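You operate a simulated robot arm through the tools that you are given. There is no shell and no other tool. Be economical: measure what you need, move in short steps, check, and stop when the job is done.

The job below is to be done with a simulated robot arm. You get a single attempt, and the scene is never put back.

Task
Check the BLR-254N power station's buttons: switch power, DC and light on and off again.
Fine: one of the three on the blue mat.
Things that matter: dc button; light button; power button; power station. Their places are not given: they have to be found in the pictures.

Only the result counts: the job must be done as asked and must still hold three seconds after the hand-in. Knocking over, shifting, dropping, spilling or breaking anything else fails it.

Robot
A 6-joint arm with a two-finger parallel gripper, fixed in place. Base frame: the origin is at the foot of the arm, x ahead of it, y to its left, z up. Units: mm, degrees, N and s.
With the tool pointing down near the work surface it reaches from about 180 to 760 mm from the base axis. Its first joint turns from -166.0 to 166.0 degrees. Payload 3.91 kg.
Tool frame: the origin (TCP) lies between the finger pads and is the grasp point; the fingertips stand 30 mm ahead of it; z points along the fingers, y is the line along which they close. The gripper opens to 110 mm. The fingers are 20 mm wide and 10 mm thick; the gripper's body (48 by 112 mm) begins 55 mm behind the TCP.
Orientation is that of the tool frame in the base frame, as a unit quaternion [x, y, z, w]. With the fingers straight down and closing along the base's y, the tool's x points along the base's -x, its y along +y and its z along -z.

Tools
- The arm moves only by the tool send_rows. Its argument "motion" is a list of rows, each a list of 3 entries, a list of its own where there are three numbers: the shift along the tool's x, y, z in units of 300 mm (1.0 is 300 mm), then the turn, a rotation vector about the tool's x, y, z in units of 90 degrees (1.0 is 90 degrees), then the closure in counts, from 0 (fully open) to 255 (shut). In form: [[[tx, ty, tz], [ax, ay, az], gripper], ...]. A call has 1 to 10 rows; each row is the pose to reach, as a shift and turn from the pose commanded when the call began, along the tool's axes at that moment. A call with a number of a shift or a turn outside -1 to 1 is refused whole. Each row takes 0.2 s and may step no farther than 50 mm and 8.6 degrees from the row before; otherwise, or with a gripper value out of range, the whole call is refused. A pose out of reach is approached as far as the arm can. The call stops where the force on the tool passes 60 N (or 10 N more than at its start, if that is more) or the arm is blocked; 0.2 s more then pass. Each finger travels about 45 mm/s and halts on what it meets, pressing with about 35 N; the grip force reading is that of the motor and also rises with nothing between the fingers. The clock runs only during rows and for 0.2 s after the last one: add rows that repeat a pose to give the fingers time. It gives the time, the measured TCP pose, the force on the tool (base axes), the opening and the grip force at its end, in the units of the frame above (readings bear some noise), with the torque about the TCP (base axes, N m) and any sound that the robot's microphone picked up.
- Cameras (640 x 400 px; columns grow to the right, rows downward): "scene" is fixed at [221, 649, 1509.4]; the picture's right is [-0.95, -0.31, 0.00], its down [-0.29, 0.87, -0.41] and it looks along [0.13, -0.39, -0.91] (base axes); focal length 285 px, centre (320, 200). "wrist" rides on the gripper at [71, 22, -107] in the tool frame; the picture's right is [-0.29, 0.96, 0.00], its down [-0.76, -0.23, -0.61] and it looks along [-0.58, -0.18, 0.79] (tool axes); focal length 243 px, centre (320, 200).
- get_image(camera): a new picture of that camera. It takes no simulated time.
- lift_body(by): slides the trunk up (or, below 0, down) by that many mm; the arm rides with it, the base frame stays. It gives what a move gives, with no picture.
- pixel_to_xyz(camera, pixels): for up to 12 pixels [column, row] of the newest picture of that camera ("zoom" is the newest enlarged one), the place [x, y, z] in the base frame of the surface seen there, good to about 3 mm. It takes no simulated time.
- zoom(camera, box): a new picture of the part [left, top, right, bottom] of that camera's present view, enlarged. It takes no simulated time.
- sign_off(): hands the job in; it is judged then, once.

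Keep the steps short. Do not move on a guess: measure, check each grasp and each placing, and mend mistakes. In all there are 80 turns and 54 pictures (those below and enlarged ones count). Leave the gripper open and the arm clear of the work at the hand-in unless told otherwise, and finish with a single line.

The tools are called after "Call:" by a JSON object that holds its "name" and its "arguments". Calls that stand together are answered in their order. send_rows: Moves the arm, as the interface text tells. Its arguments: {"type":"object","properties":{"motion":{"type":"array"}},"required":["motion"]} The other tools are called the same way: lift_body (by) slides the trunk up or down; get_image (camera) takes a picture; pixel_to_xyz (camera, pixels) gives the place of the surface under pixels of a picture; zoom (camera, box) takes an enlarged picture of a part of a camera's view; sign_off () hands the job in.

At the start:

```text
clock: 0.0
tool_pos: [232.0, 285.8, 990.8]
tool_rot: [0.0, 1.0, -0.001, 0.001]
force: [-1.0, 0.1, 0.1]
moment: [0.0, -0.04, -0.02]
width: 109.9
gripper_force: 0.1
trunk travel left (down, up): [-475.0, 115.0]
```

scene: 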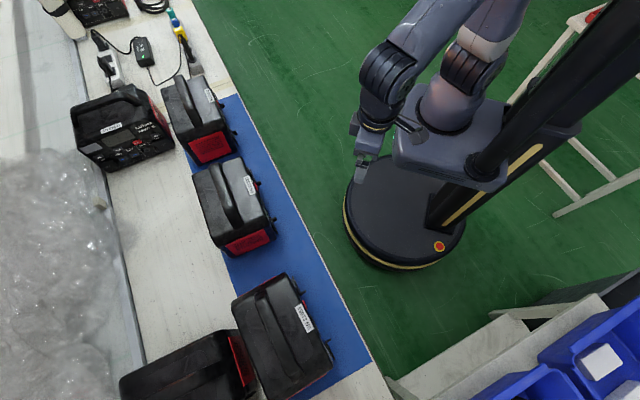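
wrist: 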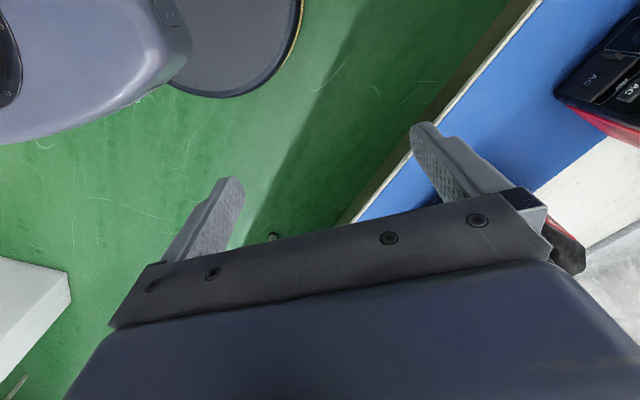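

I see three power stations on the blue mat. I'll zoom to read their labels.

Call:
{"name": "zoom", "arguments": {"camera": "scene", "box": [150, 60, 290, 148]}}

Call:
{"name": "zoom", "arguments": {"camera": "scene", "box": [180, 145, 320, 265]}}

Call:
{"name": "zoom", "arguments": {"camera": "scene", "box": [200, 265, 360, 400]}}

```text
4.55 times, centred on (220, 104) of scene
```

zoom: 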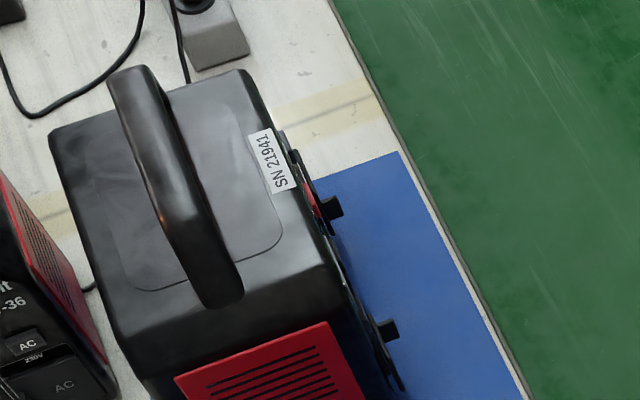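

```text
3.33 times, centred on (250, 205) of scene
```

zoom: 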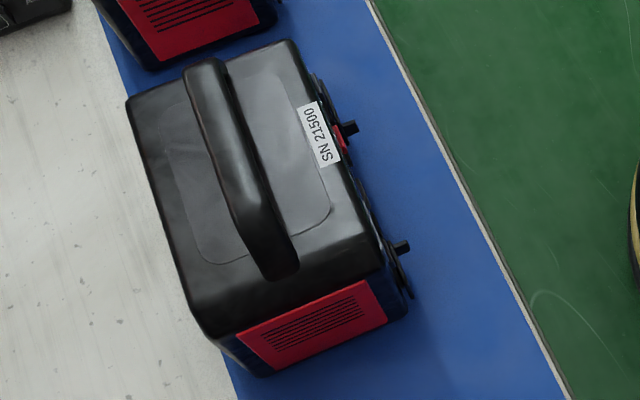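

```text
2.96 times, centred on (280, 332) of scene
```

zoom: 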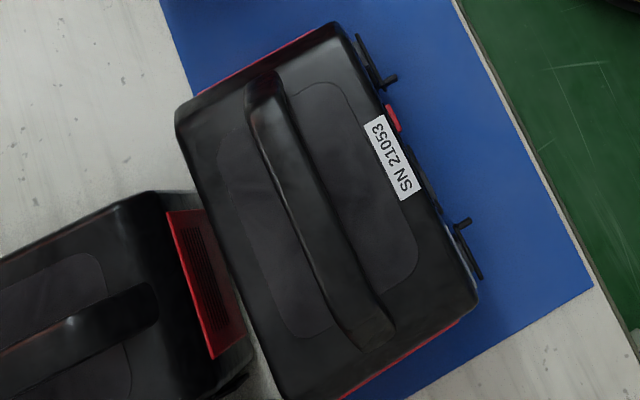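

The tops only show serial numbers, and the fronts face the robot. I'll measure where the stations are.

Call:
{"name": "get_image", "arguments": {"camera": "scene"}}

Call:
{"name": "pixel_to_xyz", "arguments": {"camera": "scene", "pixels": [[205, 83], [224, 127], [249, 160], [270, 210], [247, 182], [285, 275], [328, 350], [303, 315], [280, 210], [300, 250], [400, 220], [230, 100]]}}

Call:
{"name": "get_image", "arguments": {"camera": "wrist"}}

```text
48 pictures are left
```

scene: 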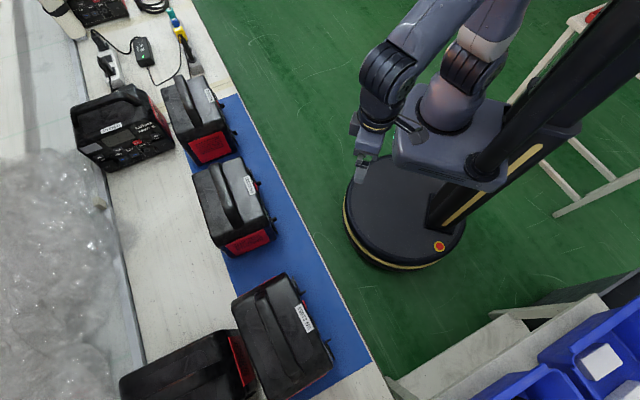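

```text
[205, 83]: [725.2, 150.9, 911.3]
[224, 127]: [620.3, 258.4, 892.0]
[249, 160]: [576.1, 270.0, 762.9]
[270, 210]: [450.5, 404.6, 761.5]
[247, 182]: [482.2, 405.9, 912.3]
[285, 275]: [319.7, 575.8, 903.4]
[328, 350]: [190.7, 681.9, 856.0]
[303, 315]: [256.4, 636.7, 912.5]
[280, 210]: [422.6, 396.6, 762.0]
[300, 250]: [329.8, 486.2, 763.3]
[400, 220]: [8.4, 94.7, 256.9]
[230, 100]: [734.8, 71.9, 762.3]
```

```text
47 pictures are left
```

wrist: 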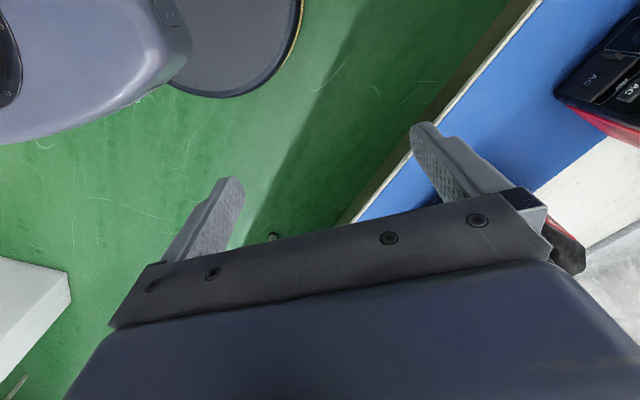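

Tops are at z≈912, the mat is at z≈762, and the fronts face about (-0.7,-0.7). I need the tool horizontal with the camera above it. First I'll yaw +135° about tool z, in two calls, with the fingers closing.

Call:
{"name": "send_rows", "arguments": {"motion": [[[0, 0, 0], [0, 0, 0.09], 255], [[0, 0, 0], [0, 0, 0.18], 255], [[0, 0, 0], [0, 0, 0.27], 255], [[0, 0, 0], [0, 0, 0.36], 255], [[0, 0, 0], [0, 0, 0.45], 255], [[0, 0, 0], [0, 0, 0.54], 255], [[0, 0, 0], [0, 0, 0.63], 255], [[0, 0, 0], [0, 0, 0.72], 255], [[0, 0, 0], [0, 0, 0.75], 255]]}}

Call:
{"name": "send_rows", "arguments": {"motion": [[[0, 0, 0], [0, 0, 0.09], 255], [[0, 0, 0], [0, 0, 0.18], 255], [[0, 0, 0], [0, 0, 0.27], 255], [[0, 0, 0], [0, 0, 0.36], 255], [[0, 0, 0], [0, 0, 0.45], 255], [[0, 0, 0], [0, 0, 0.54], 255], [[0, 0, 0], [0, 0, 0.63], 255], [[0, 0, 0], [0, 0, 0.72], 255], [[0, 0, 0], [0, 0, 0.75], 255]]}}

```text
clock: 2.0
tool_pos: [232.7, 286.6, 989.6]
tool_rot: [0.556, 0.831, 0.0, 0.0]
force: [-0.6, -0.1, -0.5]
moment: [-0.05, 0.02, 0.01]
width: 0.1
gripper_force: 35.8
trunk travel left (down, up): [-475.0, 115.0]
```

```text
clock: 4.0
tool_pos: [296.8, 223.1, 978.2]
tool_rot: [0.916, 0.4, -0.007, -0.021]
force: [-0.6, -0.3, -0.5]
moment: [0.03, 0.0, 0.0]
width: 0.2
gripper_force: 34.6
out of reach, approached as far as the arm can: row 6, 7, 8, 9
trunk travel left (down, up): [-475.0, 115.0]
```

The last joint hits its limit near a 125° roll. I'll back off by 35° to keep margin, then check the pose.

Call:
{"name": "send_rows", "arguments": {"motion": [[[0, 0, 0], [0, 0, -0.09], 255], [[0, 0, 0], [0, 0, -0.18], 255], [[0, 0, 0], [0, 0, -0.27], 255], [[0, 0, 0], [0, 0, -0.36], 255], [[0, 0, 0], [0, 0, -0.389], 255], [[0, 0, 0], [0, 0, -0.389], 255]]}}

```text
clock: 5.4
tool_pos: [296.1, 221.6, 977.9]
tool_rot: [0.752, 0.659, 0.001, -0.023]
force: [-0.5, 0.0, 1.3]
moment: [0.0, -0.01, 0.01]
width: 0.3
gripper_force: 35.3
trunk travel left (down, up): [-475.0, 115.0]
```

The roll is good: tool x is at azimuth 82°. Next I'll pitch the tool to horizontal towards (0.7,0.7) while moving outward 80 mm. It stays well above and short of the stations.

Call:
{"name": "send_rows", "arguments": {"motion": [[[0.021, 0.016, 0], [-0.057, 0.0746, 0], 255], [[0.042, 0.032, 0], [-0.114, 0.149, 0], 255], [[0.064, 0.049, 0], [-0.171, 0.224, 0], 255], [[0.085, 0.065, 0], [-0.228, 0.299, 0], 255], [[0.106, 0.081, 0], [-0.285, 0.373, 0], 255], [[0.127, 0.097, 0], [-0.342, 0.448, 0], 255], [[0.148, 0.113, 0], [-0.399, 0.522, 0], 255], [[0.17, 0.13, 0], [-0.456, 0.597, 0], 255], [[0.19, 0.146, 0], [-0.513, 0.672, 0], 255], [[0.212, 0.162, 0], [-0.57, 0.746, 0], 255]]}}

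Call:
{"name": "get_image", "arguments": {"camera": "wrist"}}

```text
clock: 7.6
tool_pos: [373.5, 245.4, 979.7]
tool_rot: [0.563, 0.478, 0.671, -0.065]
force: [0.3, 0.4, 0.1]
moment: [-0.01, 0.0, -0.02]
width: 0.0
gripper_force: 35.1
out of reach, approached as far as the arm can: row 6, 7, 8, 9, 10
trunk travel left (down, up): [-475.0, 115.0]
```

```text
46 pictures are left
```

wrist: 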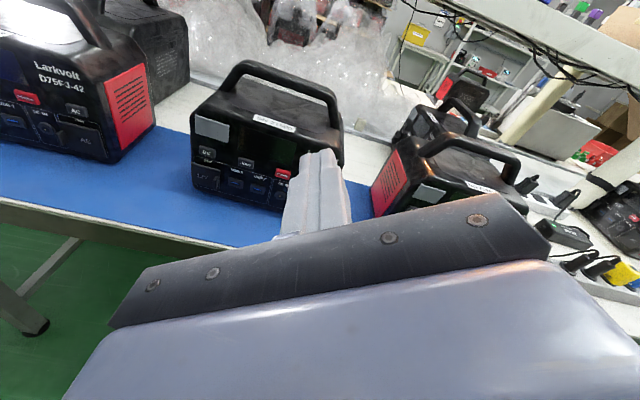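

The left unit reads "Larkvolt D75F3-42". I'll zoom on all three.

Call:
{"name": "zoom", "arguments": {"camera": "wrist", "box": [180, 60, 350, 220]}}

Call:
{"name": "zoom", "arguments": {"camera": "wrist", "box": [360, 110, 520, 220]}}

Call:
{"name": "zoom", "arguments": {"camera": "wrist", "box": [0, 20, 170, 180]}}

```text
2.50 times, centred on (265, 140) of wrist
```

zoom: 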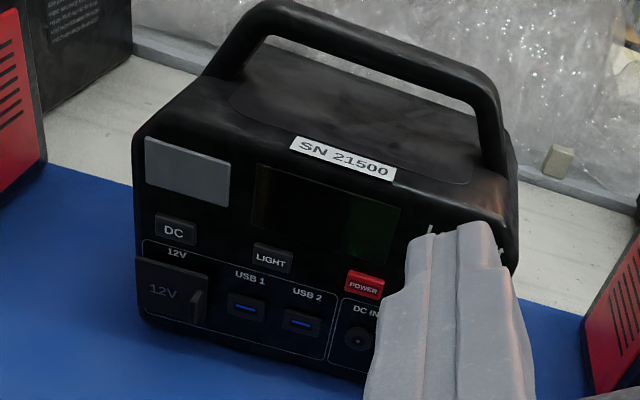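

```text
3.64 times, centred on (440, 165) of wrist
```

zoom: 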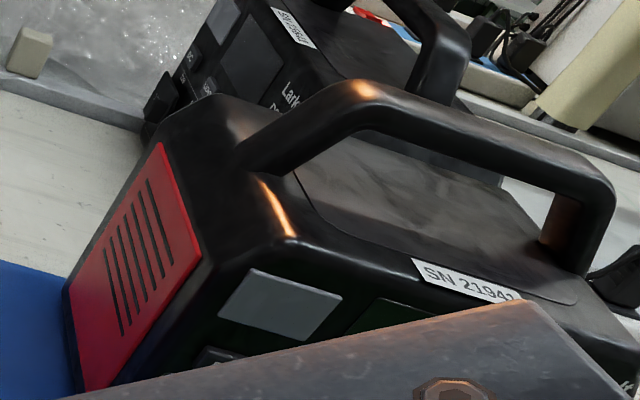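

```text
2.50 times, centred on (85, 100) of wrist
```

zoom: 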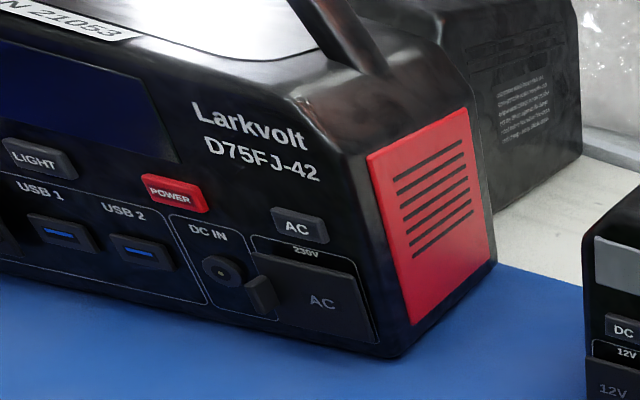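

The middle unit (SN 21500) shows DC, LIGHT and POWER, but the fingers hide its model text. I'll shift about 110 mm to the right to read the middle and right units.

Call:
{"name": "send_rows", "arguments": {"motion": [[[-0.07, 0.1, 0], [0, 0, 0], 255], [[-0.14, 0.2, 0], [0, 0, 0], 255], [[-0.21, 0.3, 0], [0, 0, 0], 255]]}}

Call:
{"name": "get_image", "arguments": {"camera": "wrist"}}

```text
clock: 8.4
tool_pos: [451.1, 169.5, 978.9]
tool_rot: [0.565, 0.476, 0.671, -0.063]
force: [0.5, 0.1, -0.5]
moment: [0.03, 0.03, -0.02]
width: 0.0
gripper_force: 34.4
trunk travel left (down, up): [-475.0, 115.0]
```

```text
42 pictures are left
```

wrist: 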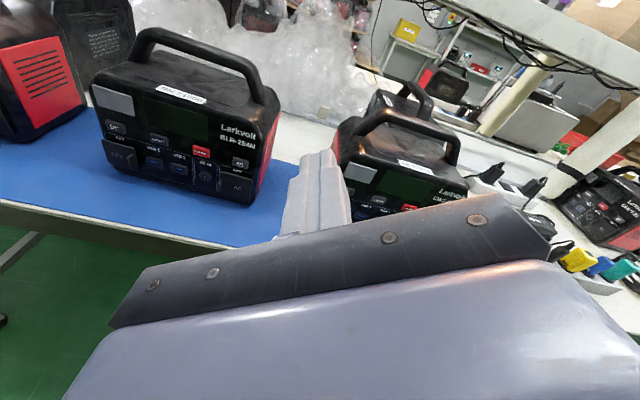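

Middle looks like "BLR-254N". I'll zoom to confirm it.

Call:
{"name": "zoom", "arguments": {"camera": "wrist", "box": [80, 70, 280, 210]}}

Call:
{"name": "pixel_to_xyz", "arguments": {"camera": "wrist", "pixels": [[115, 127], [158, 139], [201, 152], [240, 162], [114, 105], [240, 128], [175, 120], [220, 127], [100, 118], [120, 160], [258, 182], [203, 120]]}}

Call:
{"name": "zoom", "arguments": {"camera": "wrist", "box": [330, 120, 480, 220]}}

```text
2.86 times, centred on (180, 140) of wrist
```

zoom: 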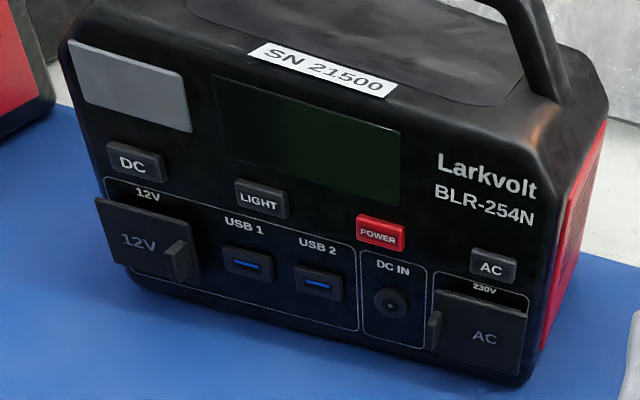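

```text
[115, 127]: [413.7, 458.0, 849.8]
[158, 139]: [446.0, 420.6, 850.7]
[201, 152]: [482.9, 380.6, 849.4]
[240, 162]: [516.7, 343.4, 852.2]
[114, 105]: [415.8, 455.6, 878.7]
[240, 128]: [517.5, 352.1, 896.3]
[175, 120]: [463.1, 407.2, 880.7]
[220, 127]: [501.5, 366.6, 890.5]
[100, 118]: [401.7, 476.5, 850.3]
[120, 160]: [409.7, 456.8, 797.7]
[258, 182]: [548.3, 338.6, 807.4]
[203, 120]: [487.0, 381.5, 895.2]
```

```text
4.00 times, centred on (405, 170) of wrist
```

zoom: 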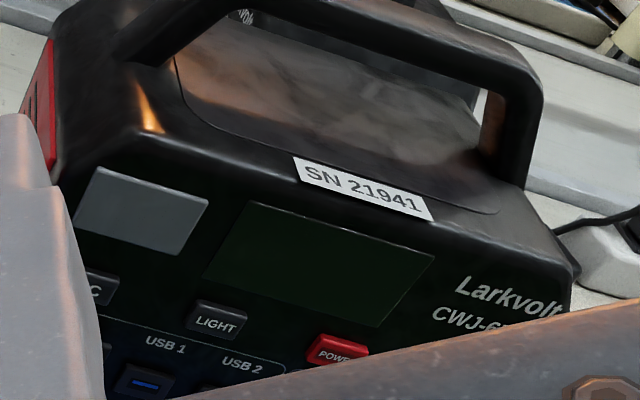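

The middle unit is confirmed as Larkvolt BLR-254N. Button centres:
- DC ≈ (414,458,850)
- LIGHT ≈ (446,421,851)
- POWER ≈ (483,381,849)

The face normal is ≈ (0.744,0.668,0). I'll lower the trunk 127 mm, since the tool is well clear in front of the table.

Call:
{"name": "lift_body", "arguments": {"by": -127}}

```text
clock: 10.0
tool_pos: [451.4, 168.5, 852.2]
tool_rot: [0.566, 0.474, 0.672, -0.062]
force: [-0.2, 0.7, 0.2]
moment: [0.02, 0.02, -0.03]
width: 0.0
gripper_force: 35.0
trunk travel left (down, up): [-348.0, 242.0]
```

Now moving to a standoff 40 mm in front of POWER, squaring the tool to the face (a 6° fix).

Call:
{"name": "send_rows", "arguments": {"motion": [[[0.067, -0.087, 0.085], [-0.015, 0.006, 0], 255], [[0.133, -0.174, 0.171], [-0.031, 0.013, 0], 255], [[0.2, -0.261, 0.257], [-0.046, 0.02, 0], 255], [[0.266, -0.348, 0.342], [-0.062, 0.026, 0], 255], [[0.266, -0.348, 0.342], [-0.062, 0.026, 0], 255]]}}

Call:
{"name": "get_image", "arguments": {"camera": "wrist"}}

```text
clock: 11.2
tool_pos: [468.7, 270.7, 855.8]
tool_rot: [0.552, 0.443, 0.705, -0.049]
force: [0.3, 0.2, 0.3]
moment: [-0.03, -0.01, 0.02]
width: 0.0
gripper_force: 35.4
out of reach, approached as far as the arm can: row 3, 4, 5
trunk travel left (down, up): [-348.0, 242.0]
```

```text
39 pictures are left
```

wrist: 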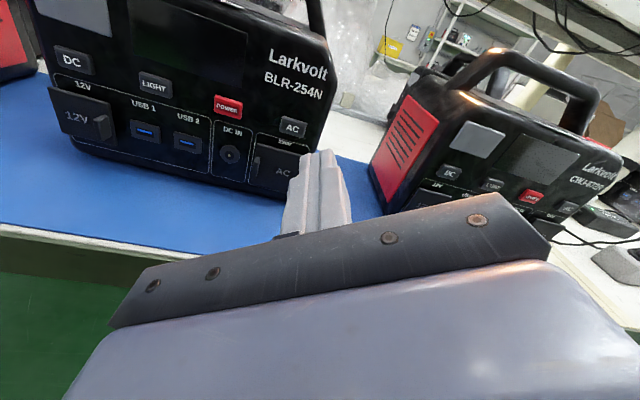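

It went out of reach partway, and the wrist roll limit is the likely cause. The tool axis is already square to the face, so I'll roll back 55° to give the wrist margin.

Call:
{"name": "send_rows", "arguments": {"motion": [[[0, 0, 0], [0, 0, -0.09], 255], [[0, 0, 0], [0, 0, -0.18], 255], [[0, 0, 0], [0, 0, -0.27], 255], [[0, 0, 0], [0, 0, -0.36], 255], [[0, 0, 0], [0, 0, -0.45], 255], [[0, 0, 0], [0, 0, -0.54], 255], [[0, 0, 0], [0, 0, -0.611], 255], [[0, 0, 0], [0, 0, -0.611], 255]]}}

```text
clock: 13.0
tool_pos: [468.6, 268.2, 853.9]
tool_rot: [0.286, 0.648, 0.646, 0.285]
force: [-0.6, -0.3, -1.2]
moment: [-0.02, 0.0, -0.03]
width: 0.1
gripper_force: 35.0
trunk travel left (down, up): [-348.0, 242.0]
```

The tool frame is now aligned: x is left along the face, y is up, z is into the face. Moving to 40 mm in front of POWER.

Call:
{"name": "send_rows", "arguments": {"motion": [[[0.122, -0.008, 0.0], [0, 0, 0], 255], [[0.245, -0.015, 0.027], [0, 0, 0], 255], [[0.245, -0.015, 0.054], [0, 0, 0], 255], [[0.245, -0.015, 0.054], [0, 0, 0], 255]]}}

Call:
{"name": "get_image", "arguments": {"camera": "wrist"}}

```text
clock: 14.0
tool_pos: [462.8, 267.1, 851.5]
tool_rot: [0.286, 0.647, 0.647, 0.284]
force: [-0.1, 0.0, 0.2]
moment: [0.0, 0.0, 0.03]
width: 0.1
gripper_force: 35.0
out of reach, approached as far as the arm can: row 1, 2, 3, 4
trunk travel left (down, up): [-348.0, 242.0]
```

```text
38 pictures are left
```

wrist: 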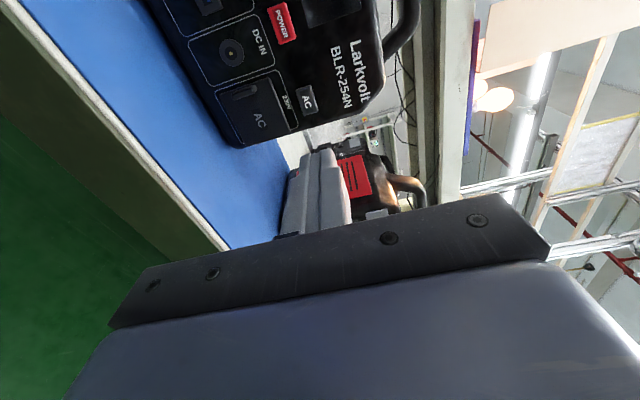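

It's still limited, so roll isn't the cause. I'll look at the arm's configuration.

Call:
{"name": "get_image", "arguments": {"camera": "scene"}}

Call:
{"name": "zoom", "arguments": {"camera": "scene", "box": [230, 20, 550, 220]}}

```text
37 pictures are left
```

scene: 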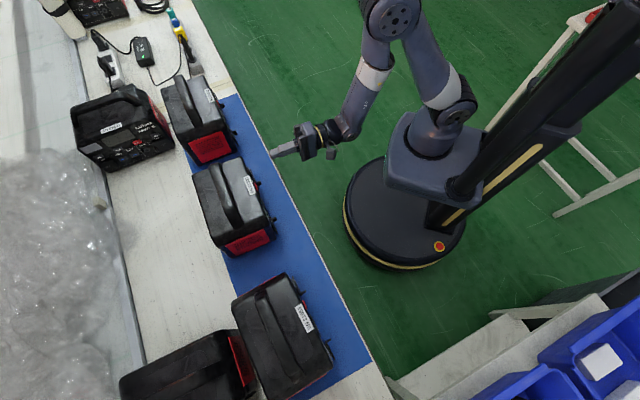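

```text
2.00 times, centred on (390, 120) of scene
```

zoom: 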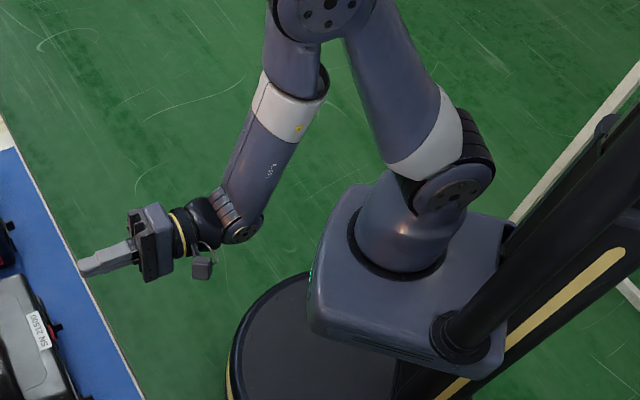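

The elbow is up with the forearm steeply folded, so the wrist pitch is probably at its limit. I'll measure the shoulder, elbow and wrist points.

Call:
{"name": "pixel_to_xyz", "arguments": {"camera": "zoom", "pixels": [[450, 195], [325, 10], [240, 230], [400, 250], [330, 310], [180, 240], [150, 240], [270, 150], [420, 120], [290, 90]]}}

```text
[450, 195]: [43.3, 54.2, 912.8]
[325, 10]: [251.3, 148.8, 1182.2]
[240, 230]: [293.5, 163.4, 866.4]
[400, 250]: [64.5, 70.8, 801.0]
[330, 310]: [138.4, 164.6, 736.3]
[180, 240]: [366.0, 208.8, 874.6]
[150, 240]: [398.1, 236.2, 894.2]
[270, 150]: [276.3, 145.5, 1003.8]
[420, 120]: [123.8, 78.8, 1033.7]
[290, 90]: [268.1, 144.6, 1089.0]
```

The tool azimuth seems to need at least about 13° more than the arm azimuth, a forearm-roll limit. That explains every stuck pose so far. Approaching about 18° off-normal (tool azimuth 60°) should reach all three buttons. I'll yaw +17.6° about tool y.

Call:
{"name": "send_rows", "arguments": {"motion": [[[0, 0, 0], [0, 0.07, 0], 255], [[0, 0, 0], [0, 0.14, 0], 255], [[0, 0, 0], [0, 0.196, 0], 255], [[0, 0, 0], [0, 0.196, 0], 255]]}}

```text
clock: 15.0
tool_pos: [462.6, 263.5, 853.8]
tool_rot: [0.185, 0.683, 0.683, 0.183]
force: [-0.4, -0.3, -0.1]
moment: [0.01, -0.01, 0.02]
width: 0.0
gripper_force: 34.9
trunk travel left (down, up): [-348.0, 242.0]
```

Rotation reached. Now moving to about 30 mm in front of POWER.

Call:
{"name": "send_rows", "arguments": {"motion": [[[0.085, -0.007, 0.085], [0, 0, 0], 255], [[0.17, -0.015, 0.171], [0, 0, 0], 255], [[0.17, -0.015, 0.171], [0, 0, 0], 255]]}}

Call:
{"name": "get_image", "arguments": {"camera": "wrist"}}

```text
clock: 15.8
tool_pos: [444.2, 335.3, 850.1]
tool_rot: [0.186, 0.683, 0.682, 0.183]
force: [0.4, -0.1, 0.5]
moment: [0.01, 0.02, -0.01]
width: 0.1
gripper_force: 35.4
trunk travel left (down, up): [-348.0, 242.0]
```

```text
35 pictures are left
```

wrist: 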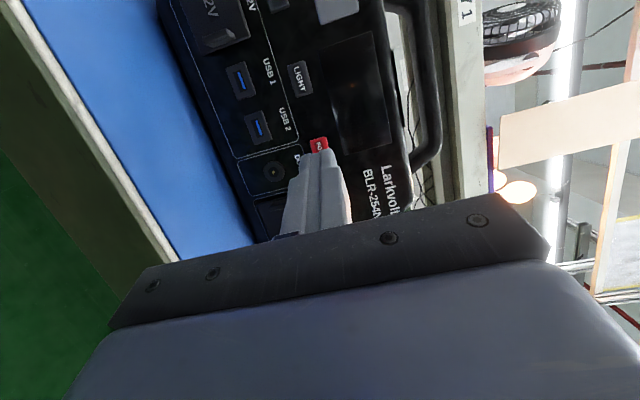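

Reached. I'll check the tip and button positions close up.

Call:
{"name": "zoom", "arguments": {"camera": "wrist", "box": [240, 0, 400, 200]}}

Call:
{"name": "pixel_to_xyz", "arguments": {"camera": "wrist", "pixels": [[318, 143], [301, 79], [293, 66], [308, 92], [277, 4], [320, 160], [313, 165], [325, 120], [225, 25]]}}

```text
2.00 times, centred on (320, 100) of wrist
```

zoom: 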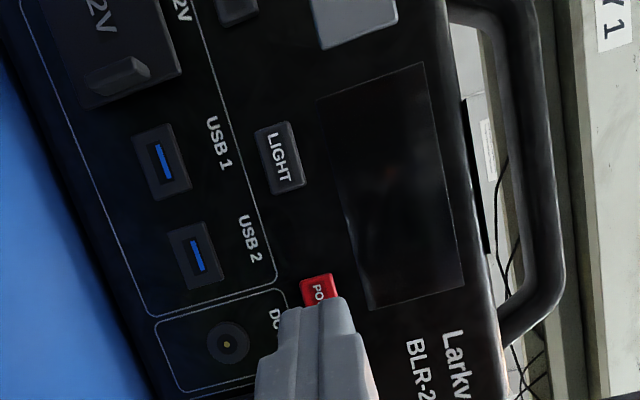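

```text
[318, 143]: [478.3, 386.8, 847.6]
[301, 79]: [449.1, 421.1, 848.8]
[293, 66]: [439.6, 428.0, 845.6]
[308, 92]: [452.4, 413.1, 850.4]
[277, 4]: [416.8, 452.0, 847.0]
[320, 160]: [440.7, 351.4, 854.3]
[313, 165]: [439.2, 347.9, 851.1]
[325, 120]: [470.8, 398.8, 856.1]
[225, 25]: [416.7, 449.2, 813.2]
```

The tip is aligned with POWER at z≈849. I'll advance 24 mm along the tool axis to just short of contact.

Call:
{"name": "send_rows", "arguments": {"motion": [[[0, 0, 0.04], [0, 0, 0], 255], [[0, 0, 0.08], [0, 0, 0], 255], [[0, 0, 0.08], [0, 0, 0], 255]]}}

Call:
{"name": "zoom", "arguments": {"camera": "wrist", "box": [240, 60, 400, 200]}}

```text
clock: 16.6
tool_pos: [455.3, 356.3, 850.4]
tool_rot: [0.186, 0.683, 0.682, 0.183]
force: [-0.5, 0.4, 0.5]
moment: [0.01, 0.02, -0.01]
width: 0.0
gripper_force: 34.6
trunk travel left (down, up): [-348.0, 242.0]
```

```text
2.86 times, centred on (320, 130) of wrist
```

zoom: 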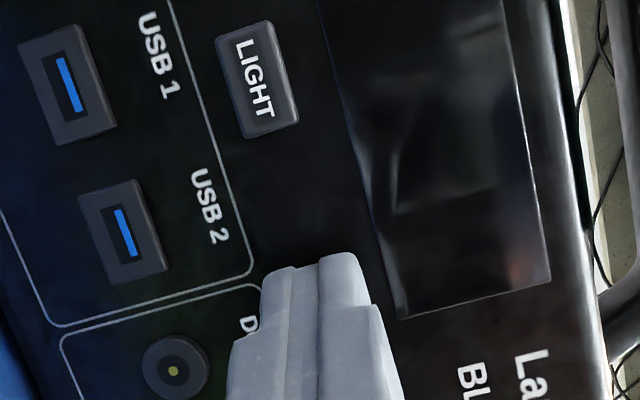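

The tip covers POWER with no contact yet. I'll creep in along the face normal, 1.5 mm per row.

Call:
{"name": "send_rows", "arguments": {"motion": [[[-0.0016, 0, 0.0048], [0, 0, 0], 255], [[-0.0031, 0, 0.0095], [0, 0, 0], 255], [[-0.0047, 0, 0.0143], [0, 0, 0], 255]]}}

```text
clock: 17.4
tool_pos: [459.1, 357.7, 849.9]
tool_rot: [0.186, 0.683, 0.683, 0.183]
force: [-0.7, -0.8, 0.3]
moment: [0.0, -0.02, -0.02]
width: 0.1
gripper_force: 34.1
trunk travel left (down, up): [-348.0, 242.0]
```

Force is about 1 N, so contact is just starting or is noise. Continuing 1 mm at a time.

Call:
{"name": "send_rows", "arguments": {"motion": [[[-0.001, 0, 0.0032], [0, 0, 0], 255], [[-0.002, 0, 0.0064], [0, 0, 0], 255]]}}

```text
clock: 18.0
tool_pos: [461.2, 358.4, 848.8]
tool_rot: [0.186, 0.683, 0.683, 0.182]
force: [-1.2, -0.5, 0.1]
moment: [0.01, 0.0, 0.01]
width: 0.0
gripper_force: 34.7
trunk travel left (down, up): [-348.0, 242.0]
```

Call:
{"name": "send_rows", "arguments": {"motion": [[[-0.001, 0, 0.0032], [0, 0, 0], 255], [[-0.002, 0, 0.0064], [0, 0, 0], 255]]}}

Call:
{"name": "zoom", "arguments": {"camera": "wrist", "box": [240, 60, 400, 200]}}

```text
clock: 18.6
tool_pos: [461.7, 359.2, 849.3]
tool_rot: [0.187, 0.683, 0.682, 0.183]
force: [-1.4, -0.7, -1.3]
moment: [-0.03, 0.03, 0.0]
width: 0.0
gripper_force: 34.6
trunk travel left (down, up): [-348.0, 242.0]
heard: click
```

```text
2.86 times, centred on (320, 130) of wrist
```

zoom: 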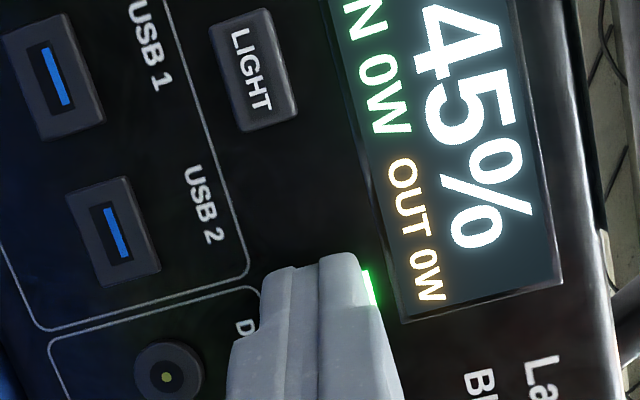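

I heard a click and the display lit up at 45%, so power is ON. I'll retreat 12 mm and slide to the front of LIGHT, 53 mm left along the face.

Call:
{"name": "send_rows", "arguments": {"motion": [[[0.0124, 0, -0.0381], [0, 0, 0], 255], [[0.0964, 0, -0.0099], [0, 0, 0], 255], [[0.18, 0, 0.0183], [0, 0, 0], 255], [[0.18, 0, 0.0183], [0, 0, 0], 255]]}}

Call:
{"name": "get_image", "arguments": {"camera": "wrist"}}

```text
clock: 19.6
tool_pos: [417.7, 391.8, 847.9]
tool_rot: [0.186, 0.683, 0.682, 0.184]
force: [0.8, 0.7, 0.3]
moment: [0.03, -0.01, 0.01]
width: 0.0
gripper_force: 35.1
trunk travel left (down, up): [-348.0, 242.0]
```

```text
31 pictures are left
```

wrist: 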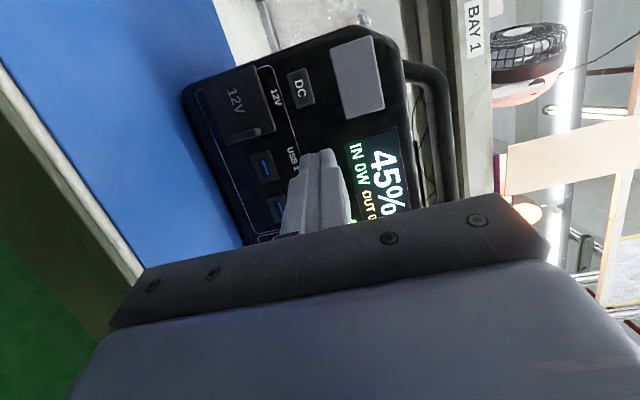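

Power stays on, and the tip is in front of LIGHT. I'll measure DC now, then advance 9 mm and creep.

Call:
{"name": "pixel_to_xyz", "arguments": {"camera": "wrist", "pixels": [[301, 87], [290, 75], [297, 104], [308, 70], [313, 101], [245, 105], [250, 132], [272, 100], [265, 70]]}}

Call:
{"name": "send_rows", "arguments": {"motion": [[[-0.0062, 0, 0.019], [0, 0, 0], 255], [[-0.0103, 0, 0.0317], [0, 0, 0], 255], [[-0.0113, 0, 0.035], [0, 0, 0], 255], [[-0.0124, 0, 0.0381], [0, 0, 0], 255]]}}

```text
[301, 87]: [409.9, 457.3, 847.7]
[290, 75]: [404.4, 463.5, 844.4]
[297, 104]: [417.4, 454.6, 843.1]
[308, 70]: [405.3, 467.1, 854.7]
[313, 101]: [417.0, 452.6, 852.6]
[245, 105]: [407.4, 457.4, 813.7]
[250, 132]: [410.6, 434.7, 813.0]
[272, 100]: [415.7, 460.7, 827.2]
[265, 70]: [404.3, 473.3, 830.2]
```

```text
clock: 20.6
tool_pos: [427.6, 401.1, 849.5]
tool_rot: [0.186, 0.683, 0.682, 0.184]
force: [-6.1, -6.9, -4.2]
moment: [-0.08, 0.09, -0.02]
width: 0.1
gripper_force: 34.6
trunk travel left (down, up): [-348.0, 242.0]
heard: click
```

Click heard. I'll retreat 12 mm and check whether the light is on.

Call:
{"name": "send_rows", "arguments": {"motion": [[[0.0124, 0, -0.0381], [0, 0, 0], 255], [[0.0124, 0, -0.0381], [0, 0, 0], 255]]}}

Call:
{"name": "zoom", "arguments": {"camera": "wrist", "box": [180, 20, 440, 240]}}

```text
clock: 21.2
tool_pos: [418.6, 391.7, 849.4]
tool_rot: [0.187, 0.683, 0.682, 0.184]
force: [0.3, 0.2, 0.2]
moment: [-0.02, 0.0, 0.02]
width: 0.1
gripper_force: 35.3
trunk travel left (down, up): [-348.0, 242.0]
```

```text
1.82 times, centred on (310, 130) of wrist
```

zoom: 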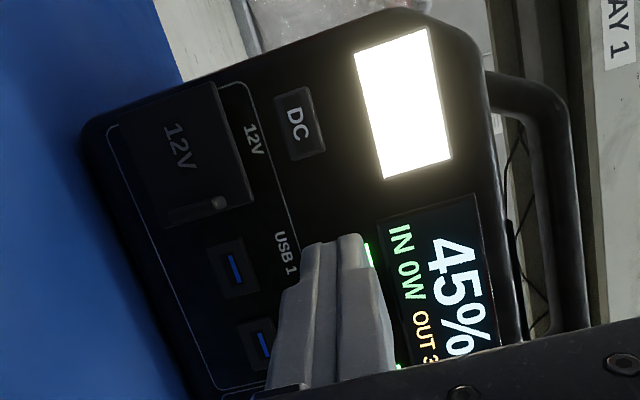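

The light panel is lit. I'll press LIGHT again to switch it off, then retreat.

Call:
{"name": "send_rows", "arguments": {"motion": [[[-0.0062, 0, 0.019], [0, 0, 0], 255], [[-0.0103, 0, 0.0317], [0, 0, 0], 255], [[-0.0122, 0, 0.0375], [0, 0, 0], 255], [[-0.0062, 0, 0.019], [0, 0, 0], 255], [[0, 0, 0], [0, 0, 0], 255]]}}

Call:
{"name": "zoom", "arguments": {"camera": "wrist", "box": [180, 20, 440, 240]}}

```text
clock: 22.4
tool_pos: [419.2, 391.3, 848.8]
tool_rot: [0.186, 0.682, 0.682, 0.184]
force: [-0.5, -0.8, -0.2]
moment: [0.0, 0.01, 0.02]
width: 0.2
gripper_force: 35.2
trunk travel left (down, up): [-348.0, 242.0]
heard: click
```

```text
1.82 times, centred on (310, 130) of wrist
```

zoom: 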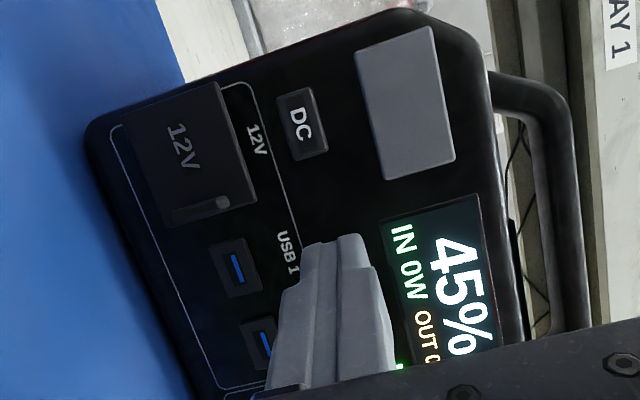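

The light is off and the output is 0 W. Now sliding 53 mm left to DC, and up 2 mm to clear the 12V cover.

Call:
{"name": "send_rows", "arguments": {"motion": [[[0.084, 0.004, 0.0275], [0, 0, 0], 255], [[0.169, 0.007, 0.055], [0, 0, 0], 255], [[0.169, 0.007, 0.055], [0, 0, 0], 255]]}}

Call:
{"name": "get_image", "arguments": {"camera": "wrist"}}

```text
clock: 23.2
tool_pos: [397.9, 419.8, 853.2]
tool_rot: [0.181, 0.685, 0.683, 0.179]
force: [-0.5, -0.4, -0.9]
moment: [0.0, 0.02, 0.0]
width: 0.0
gripper_force: 35.1
out of reach, approached as far as the arm can: row 2, 3
trunk travel left (down, up): [-348.0, 242.0]
```

```text
28 pictures are left
```

wrist: 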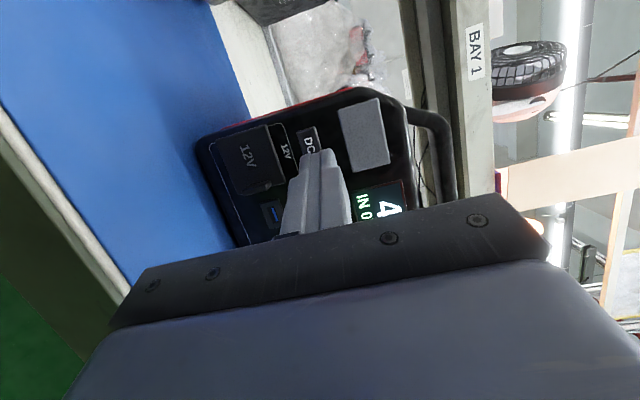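

It stopped about 15 mm short at the same azimuth limit. I'll yaw 6° more and move to the DC standoff.

Call:
{"name": "send_rows", "arguments": {"motion": [[[0.01, 0, -0.04], [0, 0.033, 0], 255], [[0.062, -0.007, -0.02], [0, 0.067, 0], 255], [[0.062, -0.007, -0.006], [0, 0.067, 0], 255], [[0.062, -0.007, -0.006], [0, 0.067, 0], 255]]}}

Call:
{"name": "zoom", "arguments": {"camera": "wrist", "box": [180, 60, 440, 240]}}

```text
clock: 24.2
tool_pos: [383.0, 427.3, 851.3]
tool_rot: [0.15, 0.691, 0.691, 0.147]
force: [-0.4, 0.4, 0.5]
moment: [-0.03, 0.01, -0.01]
width: 0.0
gripper_force: 34.9
trunk travel left (down, up): [-348.0, 242.0]
```

```text
2.22 times, centred on (310, 150) of wrist
```

zoom: 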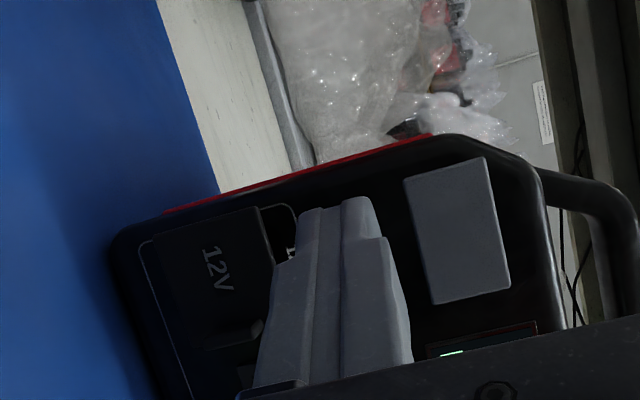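

The tip is now in front of DC. I'll creep in along the normal.

Call:
{"name": "send_rows", "arguments": {"motion": [[[-0.0081, 0, 0.0183], [0, 0, 0], 255], [[-0.0108, 0, 0.0244], [0, 0, 0], 255], [[-0.0121, 0, 0.0274], [0, 0, 0], 255], [[-0.0135, 0, 0.0305], [0, 0, 0], 255]]}}

```text
clock: 25.2
tool_pos: [389.4, 434.7, 850.7]
tool_rot: [0.15, 0.692, 0.691, 0.147]
force: [-0.8, -0.4, -0.2]
moment: [-0.03, -0.02, 0.03]
width: 0.0
gripper_force: 34.2
trunk travel left (down, up): [-348.0, 242.0]
```

Call:
{"name": "send_rows", "arguments": {"motion": [[[-0.0013, 0, 0.003], [0, 0, 0], 255], [[-0.0027, 0, 0.0061], [0, 0, 0], 255]]}}

```text
clock: 25.8
tool_pos: [390.4, 433.0, 850.1]
tool_rot: [0.15, 0.691, 0.692, 0.148]
force: [-1.1, -2.2, -0.4]
moment: [-0.03, -0.01, 0.0]
width: 0.1
gripper_force: 34.8
trunk travel left (down, up): [-348.0, 242.0]
heard: click
```

Click heard. I'll retreat 12 mm and slide 35 mm right so I can see the DC indicator.

Call:
{"name": "send_rows", "arguments": {"motion": [[[0.0162, 0, -0.0366], [0, 0, 0], 255], [[-0.09, 0, -0.087], [0, 0, 0], 255], [[-0.09, 0, -0.087], [0, 0, 0], 255]]}}

Call:
{"name": "zoom", "arguments": {"camera": "wrist", "box": [180, 20, 440, 240]}}

```text
clock: 26.6
tool_pos: [405.2, 401.4, 851.1]
tool_rot: [0.15, 0.692, 0.691, 0.147]
force: [0.0, 0.6, 0.9]
moment: [0.0, 0.02, 0.0]
width: 0.0
gripper_force: 35.3
trunk travel left (down, up): [-348.0, 242.0]
```

```text
1.82 times, centred on (310, 130) of wrist
```

zoom: 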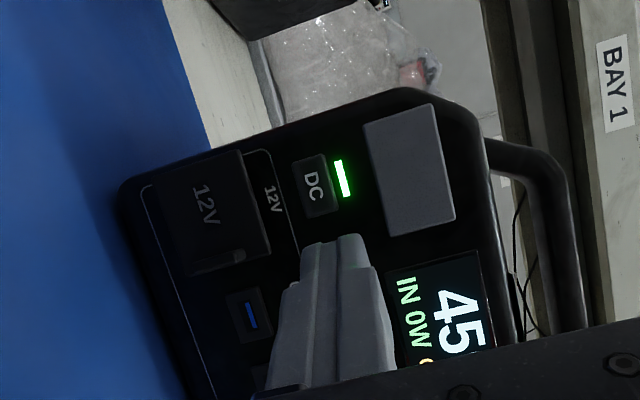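

The DC indicator is green, so DC is ON. I'll return along the same path and press again, then retreat to this viewing spot.

Call:
{"name": "send_rows", "arguments": {"motion": [[[0.1062, 0, 0.0504], [0, 0, 0], 255], [[0.097, 0, 0.071], [0, 0, 0], 255], [[0.0927, 0, 0.081], [0, 0, 0], 255], [[0.09, 0, 0.087], [0, 0, 0], 255], [[0.0897, 0, 0.0877], [0, 0, 0], 255], [[0.1062, 0, 0.0504], [0, 0, 0], 255], [[0, 0, 0], [0, 0, 0], 255], [[0, 0, 0], [0, 0, 0], 255]]}}

Call:
{"name": "zoom", "arguments": {"camera": "wrist", "box": [180, 20, 440, 240]}}

```text
clock: 28.4
tool_pos: [404.3, 398.9, 851.5]
tool_rot: [0.151, 0.691, 0.691, 0.147]
force: [-0.7, -0.2, 0.1]
moment: [0.01, 0.02, 0.02]
width: 0.0
gripper_force: 35.2
trunk travel left (down, up): [-348.0, 242.0]
heard: click
```

```text
1.82 times, centred on (310, 130) of wrist
```

zoom: 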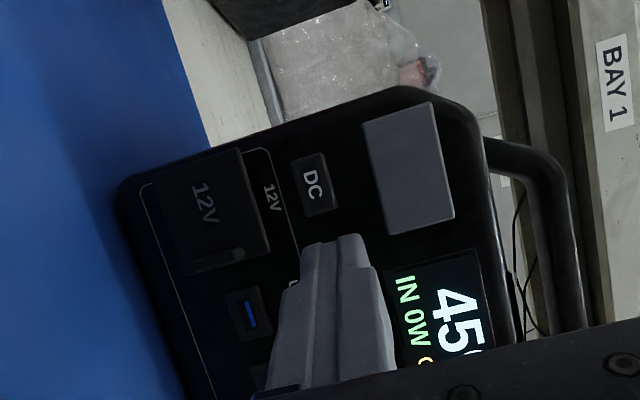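

DC is off. Now sliding right to about 14 mm in front of POWER.

Call:
{"name": "send_rows", "arguments": {"motion": [[[-0.11, -0.002, -0.06], [0, 0, 0], 255], [[-0.22, -0.005, -0.093], [0, 0, 0], 255], [[-0.22, -0.005, -0.093], [0, 0, 0], 255]]}}

Call:
{"name": "zoom", "arguments": {"camera": "wrist", "box": [180, 20, 440, 240]}}

```text
clock: 29.2
tool_pos: [454.2, 346.6, 850.7]
tool_rot: [0.15, 0.692, 0.691, 0.148]
force: [-0.2, -0.4, -0.6]
moment: [-0.02, 0.05, 0.01]
width: 0.0
gripper_force: 34.7
trunk travel left (down, up): [-348.0, 242.0]
```

```text
1.82 times, centred on (310, 130) of wrist
```

zoom: 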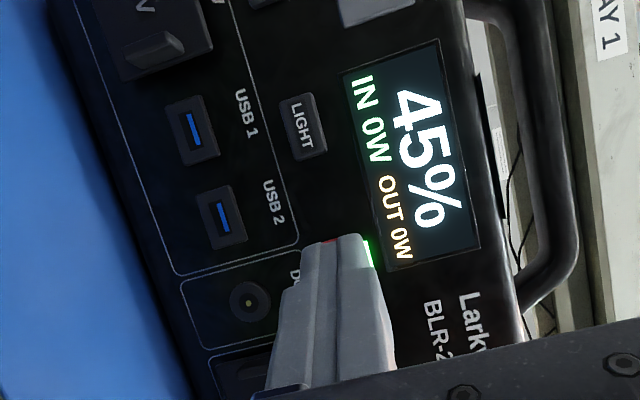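

Aligned, with OUT at 0 W. Creeping in on POWER.

Call:
{"name": "send_rows", "arguments": {"motion": [[[-0.0081, 0, 0.0183], [0, 0, 0], 255], [[-0.0135, 0, 0.0305], [0, 0, 0], 255], [[-0.0162, 0, 0.0366], [0, 0, 0], 255], [[-0.0175, 0, 0.0396], [0, 0, 0], 255]]}}

```text
clock: 30.2
tool_pos: [464.7, 355.5, 848.0]
tool_rot: [0.15, 0.692, 0.691, 0.147]
force: [-0.2, 0.5, 0.5]
moment: [0.02, 0.01, 0.02]
width: 0.0
gripper_force: 34.8
trunk travel left (down, up): [-348.0, 242.0]
```

Call:
{"name": "send_rows", "arguments": {"motion": [[[-0.0013, 0, 0.003], [0, 0, 0], 255], [[-0.0027, 0, 0.0061], [0, 0, 0], 255]]}}

```text
clock: 30.8
tool_pos: [465.1, 357.1, 850.2]
tool_rot: [0.15, 0.692, 0.69, 0.148]
force: [-0.8, -1.6, 0.2]
moment: [-0.02, 0.01, -0.03]
width: 0.1
gripper_force: 35.3
trunk travel left (down, up): [-348.0, 242.0]
heard: click
```

Click heard. I'll retreat back along the normal, then 60 mm along the tool axis, opening the gripper once clear, and check.

Call:
{"name": "send_rows", "arguments": {"motion": [[[0.0162, 0, -0.0366], [0, 0, 0], 255], [[0.0162, 0, -0.15], [0, 0, 0], 255], [[0.0162, 0, -0.3], [0, 0, 0], 255], [[0.0162, 0, -0.35], [0, 0, 0], 255]]}}

Call:
{"name": "get_image", "arguments": {"camera": "wrist"}}

```text
clock: 31.8
tool_pos: [416.2, 263.5, 849.0]
tool_rot: [0.15, 0.691, 0.691, 0.148]
force: [-0.5, 0.0, -0.2]
moment: [0.02, -0.01, 0.02]
width: 0.0
gripper_force: 34.9
trunk travel left (down, up): [-348.0, 242.0]
```

```text
23 pictures are left
```

wrist: 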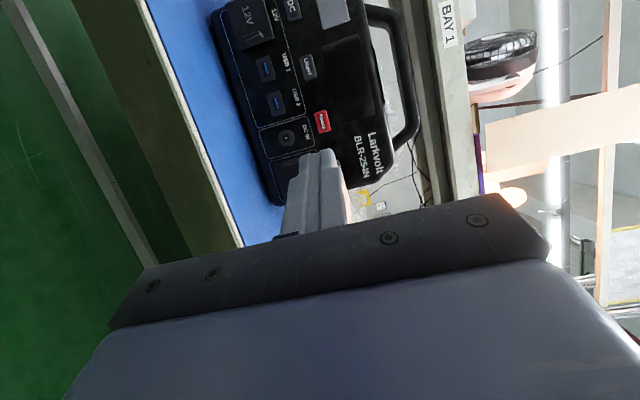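

The display is dark and all indicators are off. I'll open the gripper in free space (over 100 mm from the station) and check the scene for any shift.

Call:
{"name": "send_rows", "arguments": {"motion": [[[0, 0, -0.1], [0, 0, 0], 0], [[0, 0, -0.1], [0, 0, 0], 0], [[0, 0, -0.1], [0, 0, 0], 0], [[0, 0, -0.1], [0, 0, 0], 0], [[0, 0, -0.1], [0, 0, 0], 0], [[0, 0, -0.1], [0, 0, 0], 0], [[0, 0, -0.1], [0, 0, 0], 0]]}}

Call:
{"name": "get_image", "arguments": {"camera": "scene"}}

Call:
{"name": "zoom", "arguments": {"camera": "wrist", "box": [180, 0, 440, 180]}}

```text
clock: 33.4
tool_pos: [403.6, 238.4, 848.7]
tool_rot: [0.15, 0.691, 0.691, 0.148]
force: [-0.4, 0.6, 0.5]
moment: [0.01, -0.01, -0.01]
width: 109.8
gripper_force: 0.1
trunk travel left (down, up): [-348.0, 242.0]
```

```text
22 pictures are left
```

scene: 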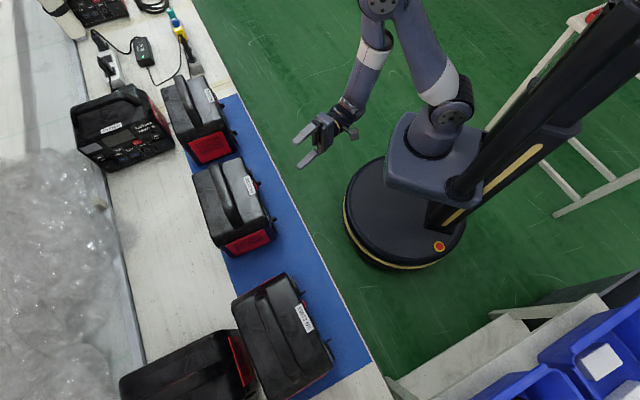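

```text
2.22 times, centred on (310, 90) of wrist
```

zoom: 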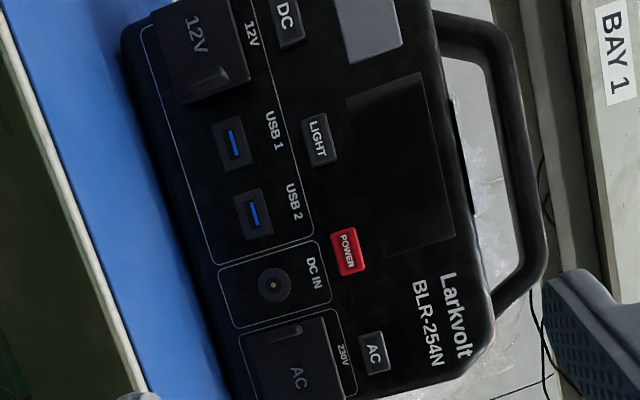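

Everything is off, nothing has moved, the gripper is open and the arm is clear. Handing in.

Call:
{"name": "sign_off", "arguments": {}}

```text
The job is handed in.
```

I switched power, light and DC on and off again on the BLR-254N (SN 21500, the middle unit on the mat); each came on and went off in the pictures, and nothing else moved.
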